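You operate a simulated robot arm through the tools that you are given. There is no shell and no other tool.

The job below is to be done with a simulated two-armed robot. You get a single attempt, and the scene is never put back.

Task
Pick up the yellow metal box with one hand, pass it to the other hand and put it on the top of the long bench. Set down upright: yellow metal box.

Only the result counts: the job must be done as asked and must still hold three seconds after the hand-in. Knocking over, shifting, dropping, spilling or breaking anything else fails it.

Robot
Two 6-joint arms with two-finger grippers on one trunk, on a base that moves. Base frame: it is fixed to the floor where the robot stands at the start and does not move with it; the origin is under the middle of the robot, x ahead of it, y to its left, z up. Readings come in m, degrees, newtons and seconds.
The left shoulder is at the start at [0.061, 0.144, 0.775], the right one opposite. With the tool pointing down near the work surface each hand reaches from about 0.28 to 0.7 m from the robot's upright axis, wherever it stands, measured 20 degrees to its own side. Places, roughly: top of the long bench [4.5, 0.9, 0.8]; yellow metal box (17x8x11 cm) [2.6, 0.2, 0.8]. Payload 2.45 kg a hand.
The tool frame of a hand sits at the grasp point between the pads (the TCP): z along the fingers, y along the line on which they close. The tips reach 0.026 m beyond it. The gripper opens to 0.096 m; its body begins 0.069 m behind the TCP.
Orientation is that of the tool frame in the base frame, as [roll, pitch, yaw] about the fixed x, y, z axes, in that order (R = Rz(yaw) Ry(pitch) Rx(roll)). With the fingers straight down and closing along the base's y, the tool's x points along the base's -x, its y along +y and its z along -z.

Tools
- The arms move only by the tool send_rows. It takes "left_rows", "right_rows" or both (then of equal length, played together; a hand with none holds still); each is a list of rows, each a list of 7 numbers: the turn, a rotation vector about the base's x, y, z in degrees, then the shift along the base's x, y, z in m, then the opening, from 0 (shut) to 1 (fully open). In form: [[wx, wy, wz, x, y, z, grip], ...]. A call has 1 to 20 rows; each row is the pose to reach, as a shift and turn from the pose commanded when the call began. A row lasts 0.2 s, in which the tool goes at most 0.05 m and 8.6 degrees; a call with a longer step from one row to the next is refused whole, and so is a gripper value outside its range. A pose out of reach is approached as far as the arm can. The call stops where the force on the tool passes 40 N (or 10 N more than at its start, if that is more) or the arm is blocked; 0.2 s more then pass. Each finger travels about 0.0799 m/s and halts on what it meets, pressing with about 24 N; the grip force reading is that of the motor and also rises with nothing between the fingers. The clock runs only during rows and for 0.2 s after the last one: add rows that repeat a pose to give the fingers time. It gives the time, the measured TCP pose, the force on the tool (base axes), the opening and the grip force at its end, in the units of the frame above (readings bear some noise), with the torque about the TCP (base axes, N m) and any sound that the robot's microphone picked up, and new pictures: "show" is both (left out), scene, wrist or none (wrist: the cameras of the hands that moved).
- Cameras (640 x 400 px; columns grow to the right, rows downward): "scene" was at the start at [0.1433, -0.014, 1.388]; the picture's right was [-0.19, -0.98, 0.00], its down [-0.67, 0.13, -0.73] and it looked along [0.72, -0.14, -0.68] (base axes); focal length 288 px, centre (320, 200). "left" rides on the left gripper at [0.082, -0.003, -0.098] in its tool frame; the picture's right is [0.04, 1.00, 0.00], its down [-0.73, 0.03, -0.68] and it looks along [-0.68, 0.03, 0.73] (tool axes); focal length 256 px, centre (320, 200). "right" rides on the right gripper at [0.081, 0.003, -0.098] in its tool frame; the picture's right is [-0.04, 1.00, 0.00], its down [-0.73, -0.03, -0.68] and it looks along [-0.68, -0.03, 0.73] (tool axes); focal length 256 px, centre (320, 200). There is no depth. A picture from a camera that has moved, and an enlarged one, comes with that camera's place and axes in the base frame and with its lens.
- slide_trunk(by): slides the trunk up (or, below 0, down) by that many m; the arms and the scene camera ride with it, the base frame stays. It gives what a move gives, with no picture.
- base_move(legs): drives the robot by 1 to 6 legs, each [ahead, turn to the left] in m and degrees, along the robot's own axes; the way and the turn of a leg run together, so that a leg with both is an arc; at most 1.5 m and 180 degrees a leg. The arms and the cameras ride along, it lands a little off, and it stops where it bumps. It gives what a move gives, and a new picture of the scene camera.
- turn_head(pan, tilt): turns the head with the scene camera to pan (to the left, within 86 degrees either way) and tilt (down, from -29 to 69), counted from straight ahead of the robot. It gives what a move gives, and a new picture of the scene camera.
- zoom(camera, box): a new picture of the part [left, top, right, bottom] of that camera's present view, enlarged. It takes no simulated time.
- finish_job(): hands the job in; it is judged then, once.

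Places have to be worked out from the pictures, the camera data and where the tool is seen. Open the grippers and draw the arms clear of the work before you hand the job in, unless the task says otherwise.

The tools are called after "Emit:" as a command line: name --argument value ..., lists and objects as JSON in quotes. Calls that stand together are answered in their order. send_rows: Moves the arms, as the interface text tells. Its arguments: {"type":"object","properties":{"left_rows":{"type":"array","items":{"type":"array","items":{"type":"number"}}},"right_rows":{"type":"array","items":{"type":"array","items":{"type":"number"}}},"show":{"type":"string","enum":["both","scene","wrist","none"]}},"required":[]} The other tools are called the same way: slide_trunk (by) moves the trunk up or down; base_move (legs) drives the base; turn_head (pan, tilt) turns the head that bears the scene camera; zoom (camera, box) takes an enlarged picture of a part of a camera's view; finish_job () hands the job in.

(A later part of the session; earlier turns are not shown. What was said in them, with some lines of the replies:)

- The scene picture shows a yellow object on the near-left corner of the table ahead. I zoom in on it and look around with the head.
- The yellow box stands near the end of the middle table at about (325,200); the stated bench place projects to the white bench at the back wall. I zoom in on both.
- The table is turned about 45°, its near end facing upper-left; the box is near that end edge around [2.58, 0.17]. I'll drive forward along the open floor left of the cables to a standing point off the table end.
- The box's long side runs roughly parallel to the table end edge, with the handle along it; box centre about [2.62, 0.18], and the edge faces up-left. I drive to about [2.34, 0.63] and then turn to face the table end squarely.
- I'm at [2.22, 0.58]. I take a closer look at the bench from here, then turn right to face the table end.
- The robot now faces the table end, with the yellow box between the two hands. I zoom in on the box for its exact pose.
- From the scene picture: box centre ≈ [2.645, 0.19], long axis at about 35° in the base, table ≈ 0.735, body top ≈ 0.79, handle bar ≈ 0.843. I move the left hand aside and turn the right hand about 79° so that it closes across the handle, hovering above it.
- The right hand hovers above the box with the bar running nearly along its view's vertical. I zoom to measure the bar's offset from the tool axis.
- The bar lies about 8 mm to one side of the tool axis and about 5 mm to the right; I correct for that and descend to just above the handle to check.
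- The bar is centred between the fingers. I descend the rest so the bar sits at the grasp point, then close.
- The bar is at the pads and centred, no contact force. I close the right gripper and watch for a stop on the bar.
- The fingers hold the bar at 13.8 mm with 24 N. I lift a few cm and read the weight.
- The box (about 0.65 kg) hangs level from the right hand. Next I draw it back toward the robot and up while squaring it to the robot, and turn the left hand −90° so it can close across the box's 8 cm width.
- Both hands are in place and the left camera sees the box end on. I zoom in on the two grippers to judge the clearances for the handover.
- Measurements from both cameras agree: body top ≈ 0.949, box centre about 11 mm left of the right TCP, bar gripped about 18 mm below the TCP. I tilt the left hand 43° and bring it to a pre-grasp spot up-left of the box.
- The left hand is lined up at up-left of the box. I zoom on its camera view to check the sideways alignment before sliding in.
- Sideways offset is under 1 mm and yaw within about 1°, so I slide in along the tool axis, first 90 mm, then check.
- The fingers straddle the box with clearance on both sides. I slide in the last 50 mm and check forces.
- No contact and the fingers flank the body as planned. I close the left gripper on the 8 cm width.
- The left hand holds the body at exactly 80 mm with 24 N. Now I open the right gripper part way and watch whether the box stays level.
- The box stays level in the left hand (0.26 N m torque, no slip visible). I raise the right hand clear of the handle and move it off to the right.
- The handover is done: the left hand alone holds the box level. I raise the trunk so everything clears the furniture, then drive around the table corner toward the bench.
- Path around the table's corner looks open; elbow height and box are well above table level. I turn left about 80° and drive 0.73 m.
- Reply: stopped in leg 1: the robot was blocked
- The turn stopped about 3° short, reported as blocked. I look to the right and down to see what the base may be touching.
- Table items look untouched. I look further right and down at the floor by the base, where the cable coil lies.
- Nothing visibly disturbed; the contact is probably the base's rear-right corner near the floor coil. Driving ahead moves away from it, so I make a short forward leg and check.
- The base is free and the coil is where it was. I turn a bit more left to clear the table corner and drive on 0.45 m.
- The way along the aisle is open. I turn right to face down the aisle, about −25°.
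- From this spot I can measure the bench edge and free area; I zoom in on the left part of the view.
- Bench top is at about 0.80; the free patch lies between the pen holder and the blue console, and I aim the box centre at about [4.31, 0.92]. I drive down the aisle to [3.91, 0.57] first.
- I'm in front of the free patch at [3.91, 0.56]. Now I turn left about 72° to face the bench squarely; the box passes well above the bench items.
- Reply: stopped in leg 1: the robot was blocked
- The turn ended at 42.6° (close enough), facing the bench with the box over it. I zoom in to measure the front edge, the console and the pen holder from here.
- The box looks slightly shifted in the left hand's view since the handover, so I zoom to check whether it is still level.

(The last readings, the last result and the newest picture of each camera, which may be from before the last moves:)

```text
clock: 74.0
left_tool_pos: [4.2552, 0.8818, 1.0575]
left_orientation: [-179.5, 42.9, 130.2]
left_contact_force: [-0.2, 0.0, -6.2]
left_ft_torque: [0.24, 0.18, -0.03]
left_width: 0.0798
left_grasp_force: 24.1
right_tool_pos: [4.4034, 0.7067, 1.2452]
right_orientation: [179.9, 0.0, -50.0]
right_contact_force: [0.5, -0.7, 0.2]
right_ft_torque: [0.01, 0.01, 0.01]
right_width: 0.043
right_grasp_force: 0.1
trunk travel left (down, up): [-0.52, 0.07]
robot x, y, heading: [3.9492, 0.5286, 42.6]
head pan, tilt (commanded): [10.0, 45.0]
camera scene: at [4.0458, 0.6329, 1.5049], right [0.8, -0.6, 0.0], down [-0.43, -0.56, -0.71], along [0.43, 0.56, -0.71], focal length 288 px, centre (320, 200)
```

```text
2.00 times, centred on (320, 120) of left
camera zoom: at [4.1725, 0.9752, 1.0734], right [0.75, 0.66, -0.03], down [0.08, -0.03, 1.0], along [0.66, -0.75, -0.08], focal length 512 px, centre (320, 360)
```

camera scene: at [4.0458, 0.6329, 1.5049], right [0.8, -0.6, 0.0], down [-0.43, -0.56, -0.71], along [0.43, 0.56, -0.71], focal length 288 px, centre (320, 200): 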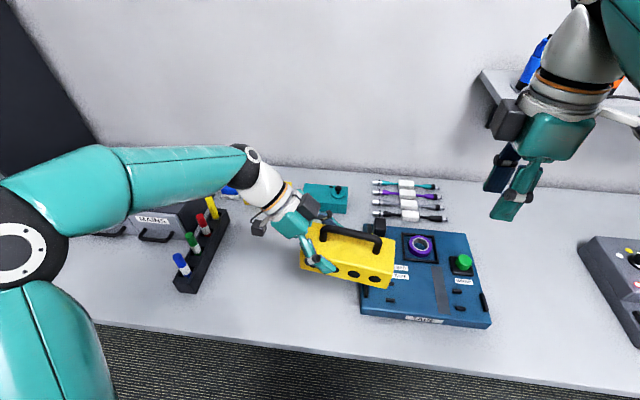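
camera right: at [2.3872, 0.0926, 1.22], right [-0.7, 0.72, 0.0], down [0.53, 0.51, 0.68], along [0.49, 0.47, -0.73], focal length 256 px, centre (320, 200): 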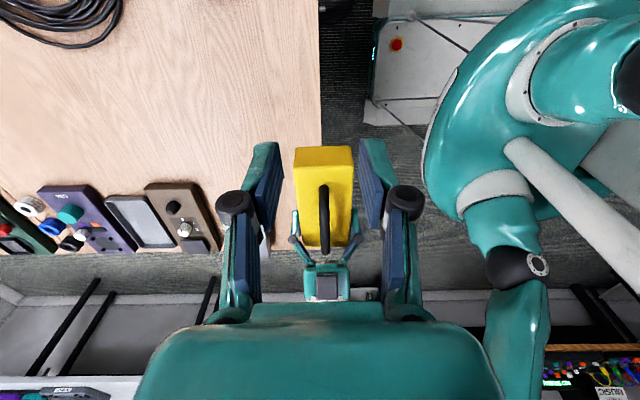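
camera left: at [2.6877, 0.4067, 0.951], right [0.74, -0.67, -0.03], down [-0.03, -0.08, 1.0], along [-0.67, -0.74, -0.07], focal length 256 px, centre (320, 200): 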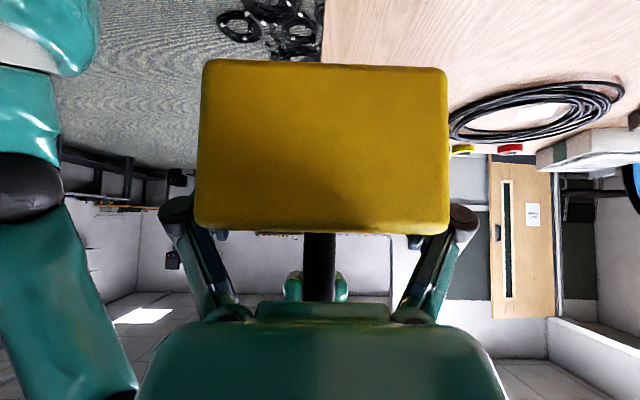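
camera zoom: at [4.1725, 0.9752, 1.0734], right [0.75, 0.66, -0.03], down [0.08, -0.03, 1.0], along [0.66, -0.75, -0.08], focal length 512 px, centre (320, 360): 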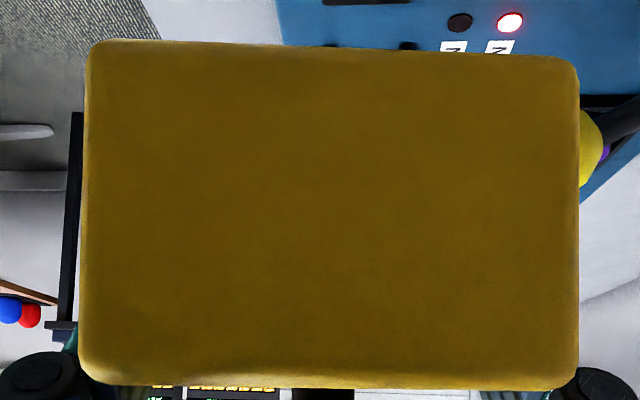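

The box is still level, having slid down only some 6 mm in the grip. The free gap runs from the pen holder to the console (0.43 m); I shift the box 11 cm left and 3 cm inward, and square it to the bench edge, staying high.

Emit:
send_rows --left_rows '[[0, 0, 0.8, -0.0095, 0.016, 0, 0], [0, 0, 1.7, -0.0189, 0.0319, 0, 0], [0, 0, 2.5, -0.0284, 0.0479, 0, 0], [0, 0, 3.4, -0.0378, 0.0639, 0, 0], [0, 0, 4.2, -0.0473, 0.0798, 0, 0], [0, 0, 5, -0.0567, 0.0958, 0, 0], [0, 0, 5, -0.0567, 0.0958, 0, 0]]' --show "both"

```text
clock: 75.6
left_tool_pos: [4.1987, 0.9772, 1.0577]
left_orientation: [-179.4, 42.9, 135.2]
left_contact_force: [-0.2, -0.2, -7.5]
left_ft_torque: [0.12, 0.15, -0.03]
left_width: 0.0799
left_grasp_force: 23.9
right_tool_pos: [4.4042, 0.7081, 1.2456]
right_orientation: [179.9, 0.1, -50.1]
right_contact_force: [0.2, -0.5, -0.8]
right_ft_torque: [0.0, 0.0, 0.0]
right_width: 0.0431
right_grasp_force: 0.1
trunk travel left (down, up): [-0.52, 0.07]
robot x, y, heading: [3.9489, 0.5259, 42.9]
head pan, tilt (commanded): [10.0, 45.0]
camera scene: at [4.0457, 0.633, 1.5049], right [0.8, -0.6, 0.0], down [-0.43, -0.56, -0.71], along [0.43, 0.56, -0.71], focal length 288 px, centre (320, 200)
camera left: at [4.1071, 1.064, 1.0741], right [0.69, 0.72, -0.03], down [0.08, -0.03, 1.0], along [0.72, -0.69, -0.08], focal length 256 px, centre (320, 200)
```

scene: 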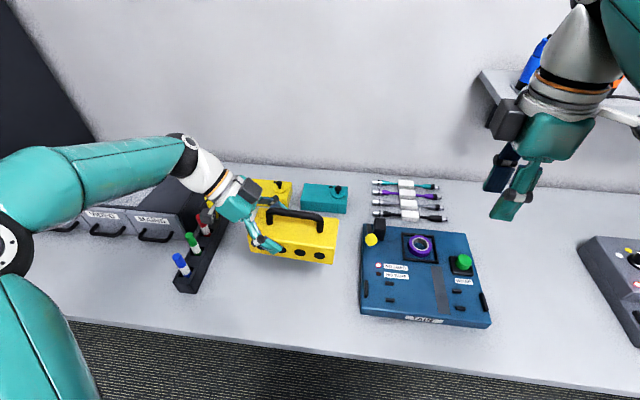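
left: 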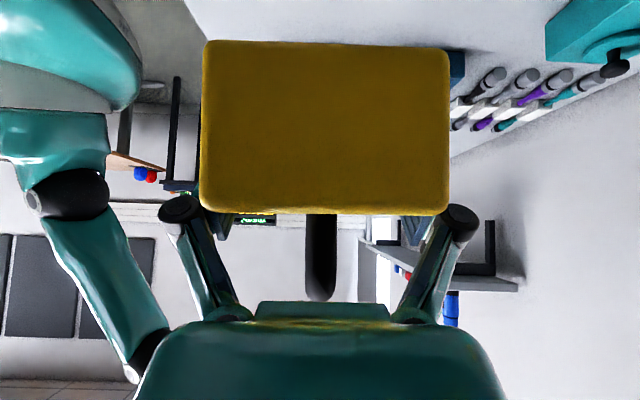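

The box is over the middle of the free gap. I lower it by 13 cm and check again.

Emit:
send_rows --left_rows '[[0, 0, 0, 0, 0, -0.02, 0], [0, 0, 0, 0, 0, -0.042, 0], [0, 0, 0, 0, 0, -0.065, 0], [0, 0, 0, 0, 0, -0.09, 0], [0, 0, 0, 0, 0, -0.112, 0], [0, 0, 0, 0, 0, -0.13, 0], [0, 0, 0, 0, 0, -0.13, 0]]' --show "both"

Emit:
zoom --camera "scene" --box '[140, 160, 396, 320]'

```text
clock: 77.2
left_tool_pos: [4.199, 0.9771, 0.9259]
left_orientation: [-179.5, 42.9, 135.2]
left_contact_force: [-0.5, -0.8, -7.4]
left_ft_torque: [0.15, 0.14, -0.01]
left_width: 0.0799
left_grasp_force: 24.2
right_tool_pos: [4.4029, 0.7086, 1.2456]
right_orientation: [180.0, 0.0, -50.0]
right_contact_force: [0.3, 0.1, 0.6]
right_ft_torque: [0.02, 0.03, 0.0]
right_width: 0.043
right_grasp_force: 0.2
trunk travel left (down, up): [-0.52, 0.07]
robot x, y, heading: [3.9509, 0.5276, 42.8]
head pan, tilt (commanded): [10.0, 45.0]
camera scene: at [4.0453, 0.633, 1.5049], right [0.8, -0.6, 0.0], down [-0.43, -0.56, -0.71], along [0.43, 0.56, -0.71], focal length 288 px, centre (320, 200)
camera left: at [4.1078, 1.0634, 0.9437], right [0.69, 0.73, -0.03], down [0.08, -0.03, 1.0], along [0.72, -0.69, -0.08], focal length 256 px, centre (320, 200)
```

scene: 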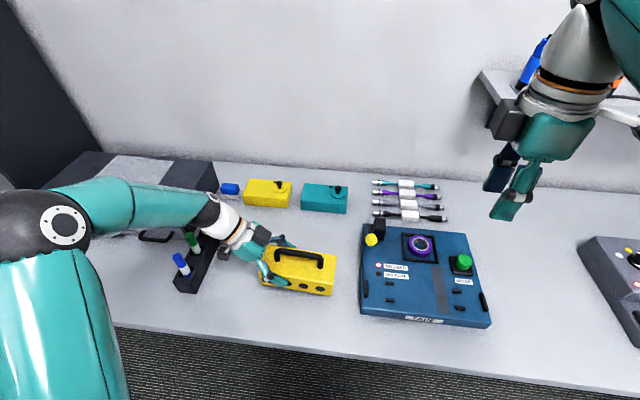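
left: 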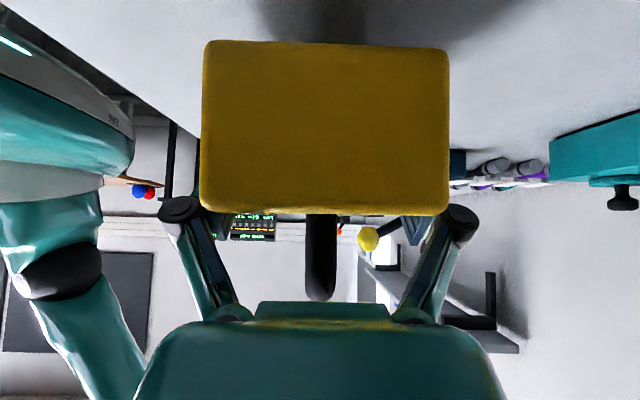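

```text
2.50 times, centred on (268, 240) of scene
camera zoom: at [4.0453, 0.633, 1.5049], right [0.8, -0.6, 0.0], down [-0.43, -0.56, -0.71], along [0.43, 0.56, -0.71], focal length 719 px, centre (450, 100)
```

zoom: 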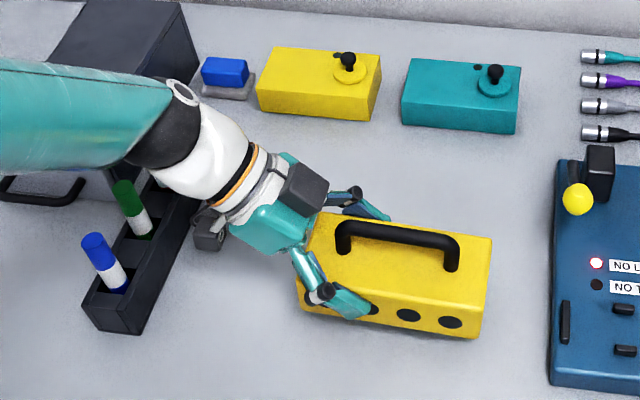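

Pens top out near 0.915 and stay left of the wrist; clearances are fine. I lower another 55 mm and re-check before the touch-down.

Emit:
send_rows --left_rows '[[0, 0, 0, 0, 0, -0.015, 0], [0, 0, 0, 0, 0, -0.03, 0], [0, 0, 0, 0, 0, -0.045, 0], [0, 0, 0, 0, 0, -0.055, 0], [0, 0, 0, 0, 0, -0.055, 0]]' --show "both"

Emit:
zoom --camera "scene" --box '[140, 180, 396, 340]'

```text
clock: 78.1
left_tool_pos: [4.1988, 0.9771, 0.8851]
left_orientation: [180.0, 43.2, 134.6]
left_contact_force: [-4.5, -2.4, 14.0]
left_ft_torque: [0.95, 0.89, 0.09]
left_width: 0.0797
left_grasp_force: 23.5
right_tool_pos: [4.402, 0.7056, 1.2475]
right_orientation: [179.9, 0.0, -50.1]
right_contact_force: [-0.2, -0.9, 0.3]
right_ft_torque: [-0.02, -0.01, 0.0]
right_width: 0.0434
right_grasp_force: 0.1
trunk travel left (down, up): [-0.52, 0.07]
robot x, y, heading: [3.9503, 0.5274, 42.9]
head pan, tilt (commanded): [10.0, 45.0]
stopped in row 4 (left hand): the force on the tool passed its limit at 49 N (the readings are from after the stop); the commanded pose is now the measured one
camera scene: at [4.044, 0.6312, 1.5052], right [0.8, -0.6, 0.0], down [-0.43, -0.56, -0.71], along [0.43, 0.56, -0.71], focal length 288 px, centre (320, 200)
camera left: at [4.1076, 1.0637, 0.901], right [0.69, 0.73, -0.03], down [0.07, -0.03, 1.0], along [0.72, -0.69, -0.07], focal length 256 px, centre (320, 200)
```

scene: 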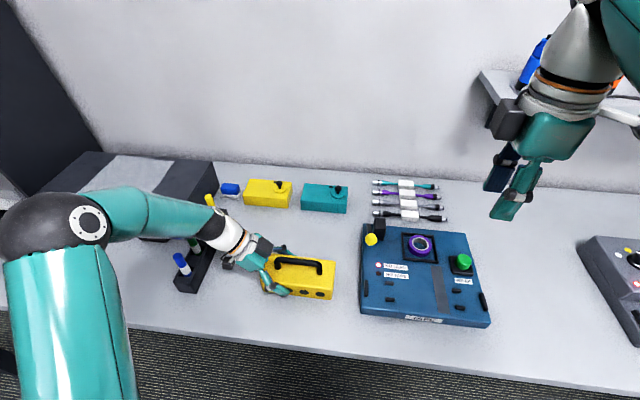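
left: 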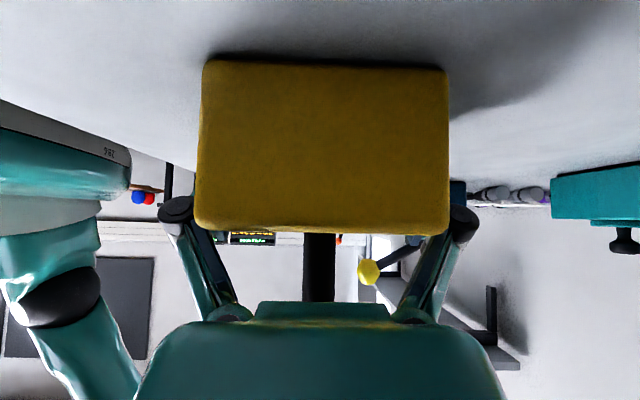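

```text
2.50 times, centred on (268, 260) of scene
camera zoom: at [4.044, 0.6312, 1.5052], right [0.8, -0.6, 0.0], down [-0.43, -0.56, -0.71], along [0.43, 0.56, -0.71], focal length 719 px, centre (450, 50)
```

zoom: 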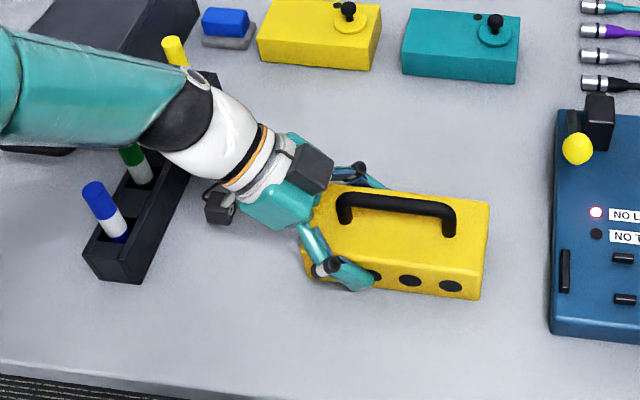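

The tool stopped on contact at TCP z 0.885, so the bench top is nearer 0.845; the push came up at the box's left bottom edge. I look closely at how the box sits on the bench.

Emit:
zoom --camera "left" --box '[160, 20, 480, 220]'

Emit:
zoom --camera "scene" --box '[250, 240, 346, 300]'

Emit:
zoom --camera "right" --box '[220, 100, 460, 250]'

```text
2.00 times, centred on (320, 120) of left
camera zoom: at [4.1076, 1.0637, 0.901], right [0.69, 0.73, -0.03], down [0.07, -0.03, 1.0], along [0.72, -0.69, -0.07], focal length 512 px, centre (320, 360)
```

zoom: 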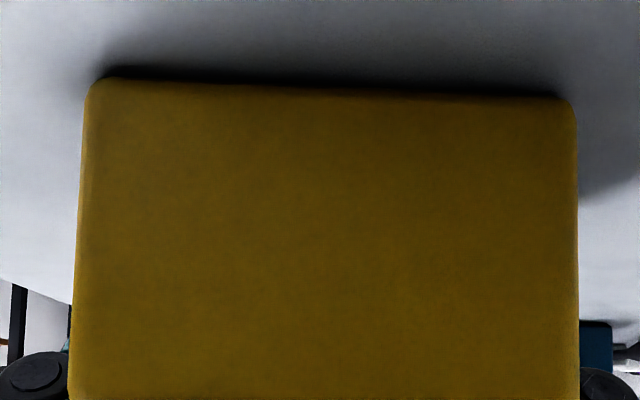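

```text
6.67 times, centred on (298, 270) of scene
camera zoom: at [4.044, 0.6312, 1.5052], right [0.8, -0.6, 0.0], down [-0.43, -0.56, -0.71], along [0.43, 0.56, -0.71], focal length 1917 px, centre (467, -267)
```

zoom: 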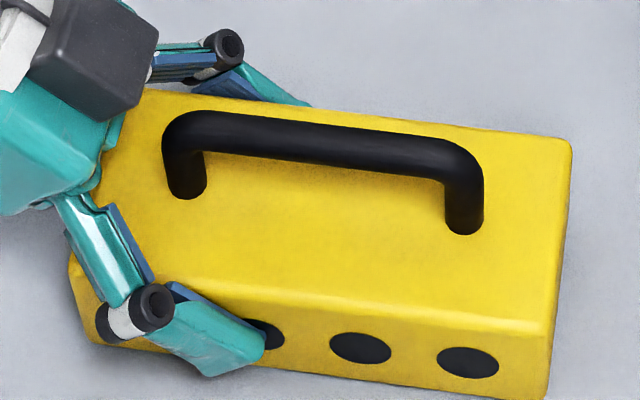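

```text
2.67 times, centred on (340, 175) of right
camera zoom: at [4.4522, 0.6429, 1.3443], right [-0.79, -0.61, 0.0], down [-0.45, 0.58, 0.68], along [-0.41, 0.54, -0.73], focal length 683 px, centre (267, 267)
```

zoom: 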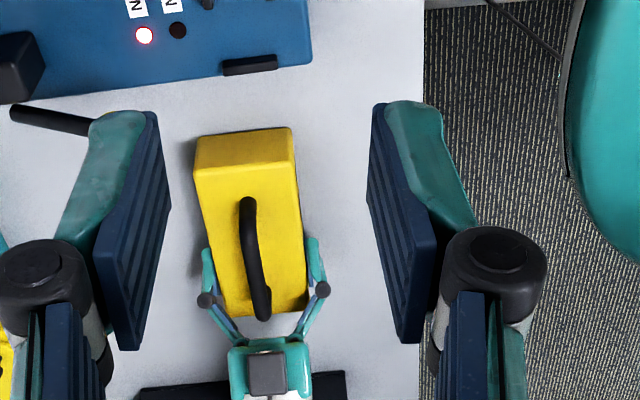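

I check the right end of the box for a gap to the bench.

Emit:
zoom --camera "scene" --box '[256, 270, 352, 330]'

Emit:
zoom --camera "right" --box '[280, 130, 360, 180]'

```text
6.67 times, centred on (304, 300) of scene
camera zoom: at [4.044, 0.6312, 1.5052], right [0.8, -0.6, 0.0], down [-0.43, -0.56, -0.71], along [0.43, 0.56, -0.71], focal length 1917 px, centre (427, -467)
```

zoom: 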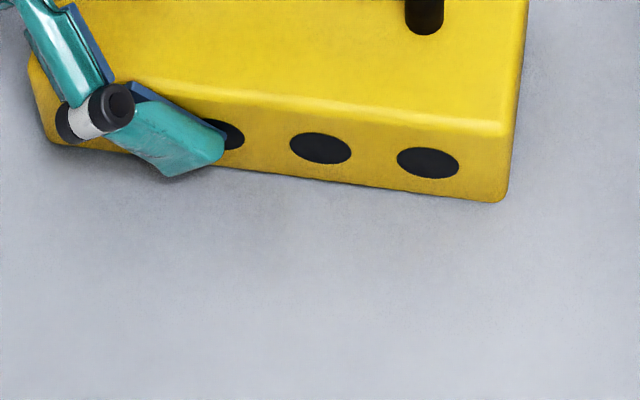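

```text
8.00 times, centred on (320, 155) of right
camera zoom: at [4.4522, 0.6429, 1.3443], right [-0.79, -0.61, 0.0], down [-0.45, 0.58, 0.68], along [-0.41, 0.54, -0.73], focal length 2048 px, centre (320, 560)
```

zoom: 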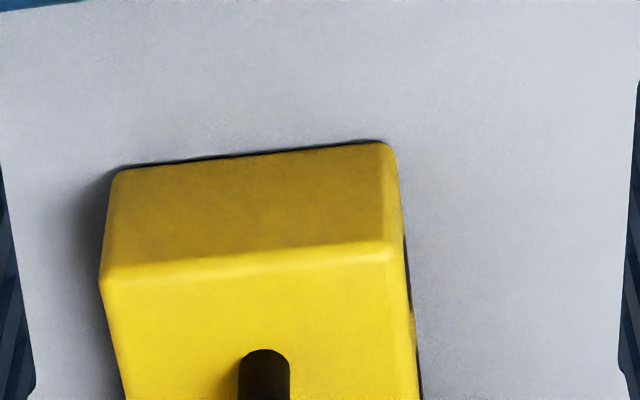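

The box sits flat with tight contact lines at both ends, but the hand still presses with about 20 N. I ease it up 2 mm and read the force before opening.

Emit:
send_rows --left_rows '[[0, 0, 0, 0, 0, 0.001, 0], [0, 0, 0, 0, 0, 0.002, 0], [0, 0, 0, 0, 0, 0.002, 0]]' --show "none"

Emit:
zoom --camera "right" --box '[280, 130, 360, 180]'

Emit:
zoom --camera "scene" --box '[250, 240, 346, 300]'

```text
clock: 78.9
left_tool_pos: [4.2003, 0.9779, 0.8833]
left_orientation: [-179.9, 43.1, 134.9]
left_contact_force: [-1.9, -2.9, 1.8]
left_ft_torque: [-0.01, -0.32, -0.16]
left_width: 0.0798
left_grasp_force: 24.4
right_tool_pos: [4.4033, 0.7071, 1.2458]
right_orientation: [179.9, 0.1, -50.2]
right_contact_force: [0.0, 0.5, 0.3]
right_ft_torque: [0.02, 0.01, 0.0]
right_width: 0.0433
right_grasp_force: 0.0
trunk travel left (down, up): [-0.52, 0.07]
robot x, y, heading: [3.9489, 0.5256, 42.8]
head pan, tilt (commanded): [10.0, 45.0]
```

```text
8.00 times, centred on (320, 155) of right
camera zoom: at [4.4526, 0.6436, 1.3439], right [-0.79, -0.61, 0.0], down [-0.45, 0.58, 0.68], along [-0.41, 0.54, -0.73], focal length 2048 px, centre (320, 560)
```

zoom: 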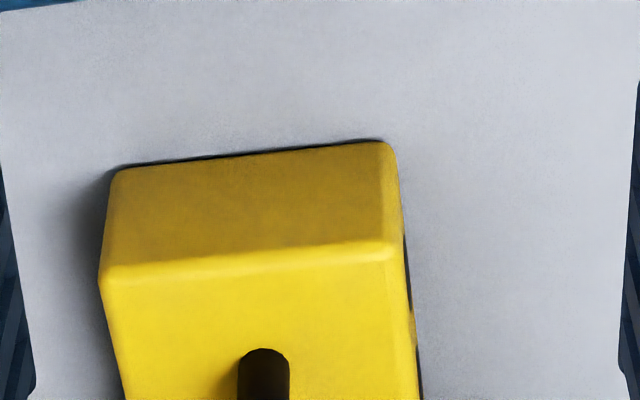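

```text
6.67 times, centred on (298, 270) of scene
camera zoom: at [4.0447, 0.6322, 1.5049], right [0.8, -0.6, 0.0], down [-0.43, -0.56, -0.71], along [0.43, 0.56, -0.71], focal length 1917 px, centre (467, -267)
```

zoom: 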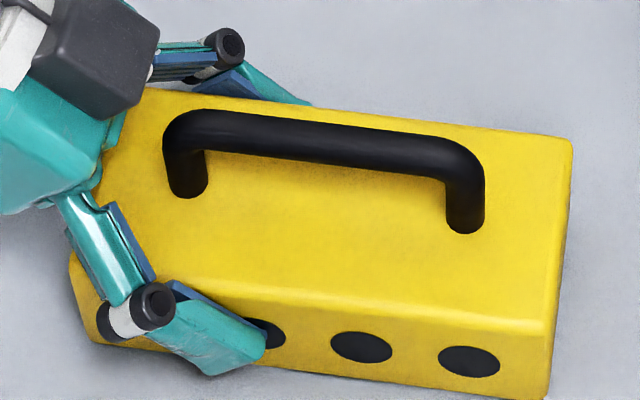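

The force is nearly zero now and the box rests flat, so I open the left gripper fully.

Emit:
send_rows --left_rows '[[0, 0, 0, 0, 0, 0, 1], [0, 0, 0, 0, 0, 0, 1], [0, 0, 0, 0, 0, 0, 1], [0, 0, 0, 0, 0, 0, 1]]' --show "both"

Emit:
zoom --camera "scene" --box '[210, 220, 370, 320]'

```text
clock: 79.9
left_tool_pos: [4.201, 0.9788, 0.885]
left_orientation: [-179.9, 43.1, 134.9]
left_contact_force: [-1.0, -0.1, 0.0]
left_ft_torque: [0.01, 0.02, -0.03]
left_width: 0.096
left_grasp_force: 0.1
right_tool_pos: [4.4035, 0.7077, 1.2461]
right_orientation: [179.8, -0.1, -50.1]
right_contact_force: [-0.1, 0.1, 0.6]
right_ft_torque: [-0.04, 0.03, 0.01]
right_width: 0.0433
right_grasp_force: 0.1
trunk travel left (down, up): [-0.52, 0.07]
robot x, y, heading: [3.9534, 0.5256, 43.1]
head pan, tilt (commanded): [10.0, 45.0]
camera scene: at [4.0452, 0.6327, 1.5049], right [0.8, -0.6, 0.0], down [-0.43, -0.56, -0.71], along [0.43, 0.56, -0.71], focal length 288 px, centre (320, 200)
camera left: at [4.1085, 1.0645, 0.9015], right [0.69, 0.73, -0.03], down [0.07, -0.03, 1.0], along [0.72, -0.69, -0.07], focal length 256 px, centre (320, 200)
```

scene: 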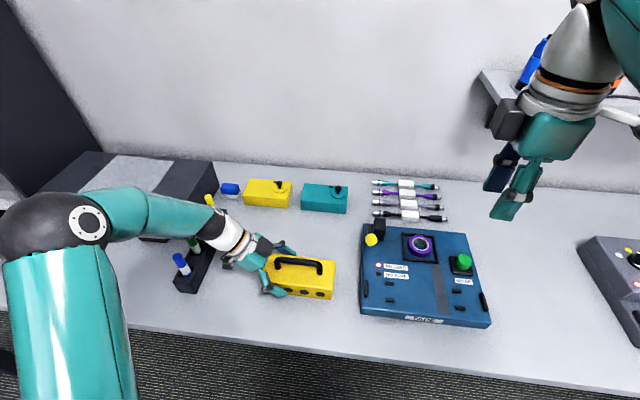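
left: 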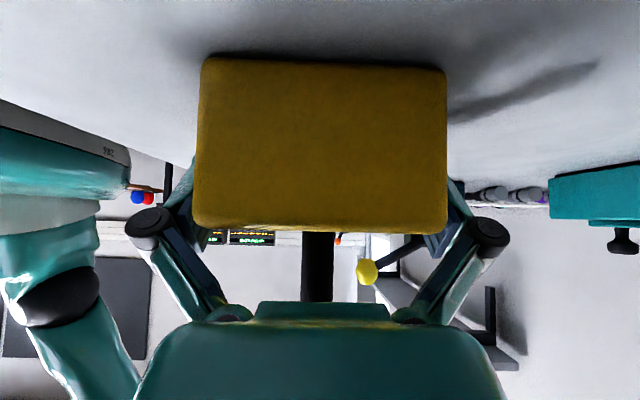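

```text
4.00 times, centred on (290, 270) of scene
camera zoom: at [4.0452, 0.6327, 1.5049], right [0.8, -0.6, 0.0], down [-0.43, -0.56, -0.71], along [0.43, 0.56, -0.71], focal length 1150 px, centre (440, -80)
```

zoom: 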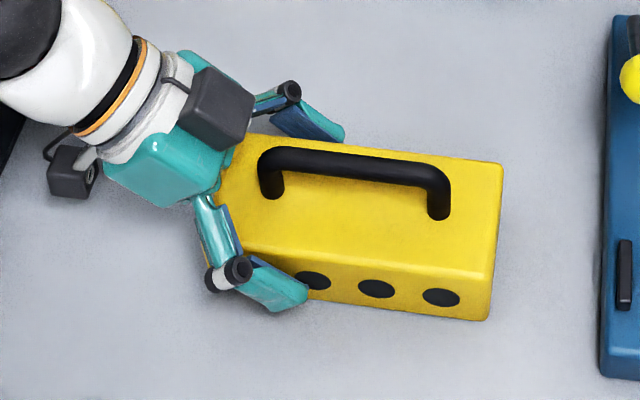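

The box stays put with the fingers open and even gaps on both sides. I lift the left hand straight up, which keeps the wrist away from the pens.

Emit:
send_rows --left_rows '[[0, 0, 0, 0, 0, 0.008, 1], [0, 0, 0, 0, 0, 0.02, 1], [0, 0, 0, 0, 0, 0.04, 1], [0, 0, 0, 0, 0, 0.065, 1], [0, 0, 0, 0, 0, 0.09, 1], [0, 0, 0, 0, 0, 0.115, 1], [0, 0, 0, 0, 0, 0.14, 1], [0, 0, 0, 0, 0, 0.165, 1], [0, 0, 0, 0, 0, 0.18, 1]]' --show "both"

Emit:
zoom --camera "scene" --box '[140, 170, 396, 330]'

```text
clock: 81.9
left_tool_pos: [4.1996, 0.9802, 1.0648]
left_orientation: [179.9, 43.0, 134.9]
left_contact_force: [-0.1, -0.6, -0.7]
left_ft_torque: [0.01, 0.02, 0.0]
left_width: 0.0959
left_grasp_force: 0.1
right_tool_pos: [4.4039, 0.7066, 1.2462]
right_orientation: [179.9, 0.0, -50.1]
right_contact_force: [0.0, 0.3, 0.3]
right_ft_torque: [-0.02, 0.0, 0.01]
right_width: 0.0431
right_grasp_force: 0.1
trunk travel left (down, up): [-0.52, 0.07]
robot x, y, heading: [3.9532, 0.5258, 42.8]
head pan, tilt (commanded): [10.0, 45.0]
camera scene: at [4.0451, 0.6325, 1.505], right [0.8, -0.6, 0.0], down [-0.43, -0.56, -0.71], along [0.43, 0.56, -0.71], focal length 288 px, centre (320, 200)
camera left: at [4.1081, 1.0662, 1.0818], right [0.69, 0.73, -0.03], down [0.07, -0.03, 1.0], along [0.72, -0.69, -0.07], focal length 256 px, centre (320, 200)
```

scene: 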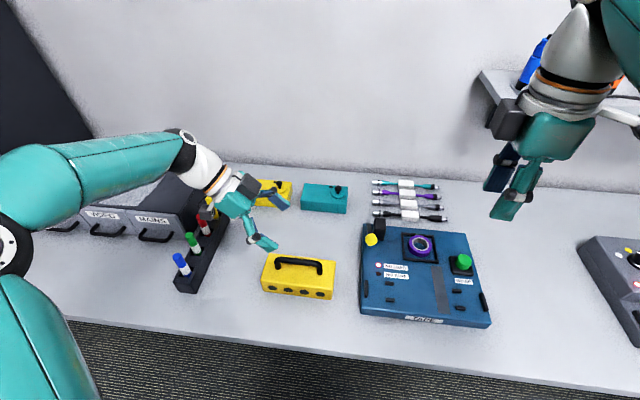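
left: 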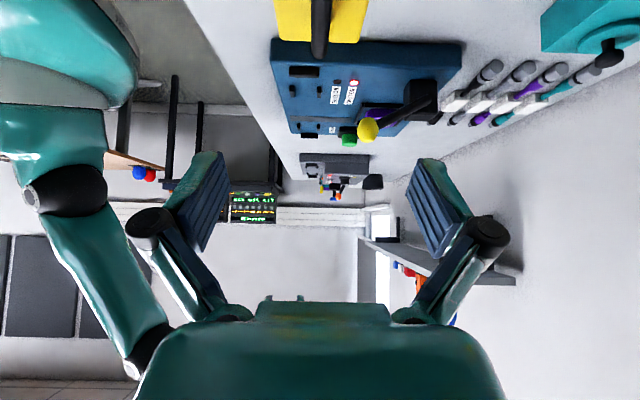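

```text
2.50 times, centred on (268, 250) of scene
camera zoom: at [4.0451, 0.6325, 1.505], right [0.8, -0.6, 0.0], down [-0.43, -0.56, -0.71], along [0.43, 0.56, -0.71], focal length 719 px, centre (450, 75)
```

zoom: 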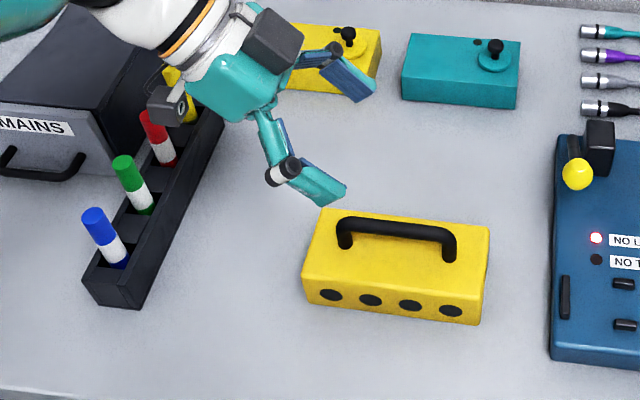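

The yellow box stands upright on the bench, and pens, console and other items are where they were. I draw both hands up and back toward the robot, clear of the bench.

Emit:
send_rows --left_rows '[[0, 0, 0, 0, 0, 0.02, 1], [0, 0, 0, -0.005, -0.005, 0.045, 1], [0, 0, 0, -0.02, -0.018, 0.06, 1], [0, 0, 0, -0.04, -0.037, 0.07, 1], [0, 0, 0, -0.06, -0.055, 0.08, 1], [0, 0, 0, -0.08, -0.073, 0.08, 1], [0, 0, 0, -0.1, -0.092, 0.08, 1], [0, 0, 0, -0.11, -0.102, 0.08, 1]]' --right_rows '[[0, 0, 0, 0, 0, 0, 0.45], [0, 0, 0, -0.01, -0.009, 0, 0.45], [0, 0, 0, -0.025, -0.023, 0, 0.6], [0, 0, 0, -0.04, -0.037, 0, 0.8], [0, 0, 0, -0.055, -0.05, 0, 1], [0, 0, 0, -0.07, -0.064, 0, 1], [0, 0, 0, -0.085, -0.078, 0, 1], [0, 0, 0, -0.088, -0.0815, 0, 1]]' --show "both"

Emit:
zoom --camera "scene" --box '[140, 170, 396, 330]'

```text
clock: 83.7
left_tool_pos: [4.0904, 0.8749, 1.1447]
left_orientation: [180.0, 43.1, 135.0]
left_contact_force: [0.5, 0.6, -1.4]
left_ft_torque: [0.01, -0.02, 0.01]
left_width: 0.0958
left_grasp_force: 0.1
right_tool_pos: [4.3157, 0.625, 1.2452]
right_orientation: [180.0, -0.1, -50.0]
right_contact_force: [0.0, 0.4, -0.4]
right_ft_torque: [0.0, -0.03, -0.02]
right_width: 0.0959
right_grasp_force: 0.0
trunk travel left (down, up): [-0.52, 0.07]
robot x, y, heading: [3.9481, 0.5258, 43.1]
head pan, tilt (commanded): [10.0, 45.0]
camera scene: at [4.0448, 0.6324, 1.505], right [0.8, -0.6, 0.0], down [-0.43, -0.56, -0.71], along [0.43, 0.56, -0.71], focal length 288 px, centre (320, 200)
camera right: at [4.3646, 0.5623, 1.3434], right [-0.79, -0.61, 0.0], down [-0.45, 0.58, 0.68], along [-0.41, 0.54, -0.73], focal length 256 px, centre (320, 200)
camera left: at [3.998, 0.9619, 1.1621], right [0.69, 0.73, -0.03], down [0.07, -0.03, 1.0], along [0.72, -0.69, -0.07], focal length 256 px, centre (320, 200)
```

scene: 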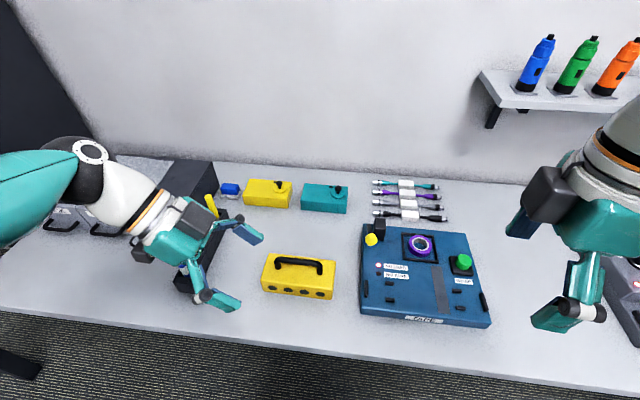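
right: 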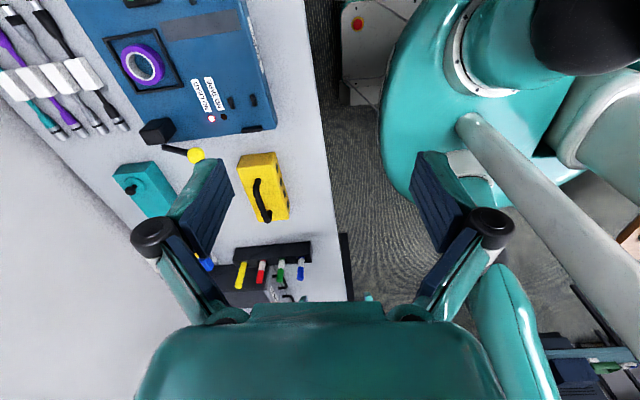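
left: 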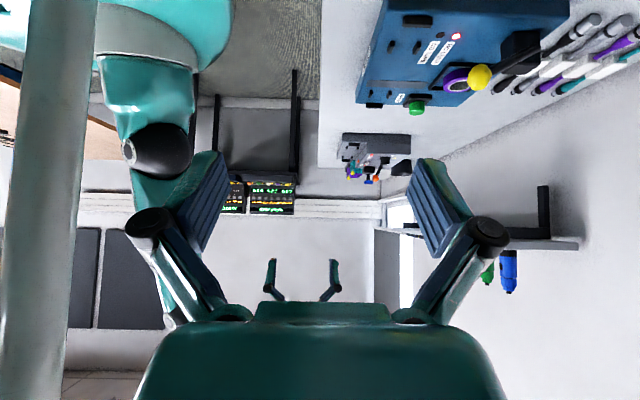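

```text
2.50 times, centred on (268, 250) of scene
camera zoom: at [4.0448, 0.6324, 1.505], right [0.8, -0.6, 0.0], down [-0.43, -0.56, -0.71], along [0.43, 0.56, -0.71], focal length 719 px, centre (450, 75)
```

zoom: 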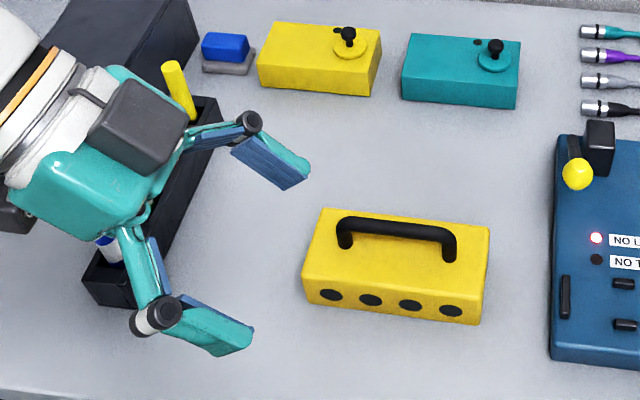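

The box stands upright and stable on the bench with nothing else disturbed; both grippers are open and at z ≥ 1.1, clear of everything. I hand the job in.

Emit:
finish_job

```text
The job is handed in.
```

The yellow metal box is standing upright on the long bench, in the free gap between the pen holder and the blue console. The job is handed in, but I have not seen the judge's result.

- **Pick-up:** The right hand lifted the box from the table by its handle.
- **Handover:** The left hand then gripped the box body, and the right hand let go and moved clear.
- **Placing:** The left hand set the box down, released it and withdrew. The box stayed put after the fingers opened.
- **End state:** Both grippers are open, and both hands are about 15 cm or more above the top of the box.

**Possible bumps:** Two left turns of the base stopped 2–3° short and were reported as blocked, one beside the table and one in front of the bench. I never found out what caused either stop. After the table stop I looked around and saw nothing moved. After the bench stop I only saw the bench top, where nothing had shifted.

**Touchdown:** While I was lowering the box, the hand stopped on contact at 49 N because the bench was higher than I had estimated. I eased off the pressure before releasing, and the box was sitting flat.
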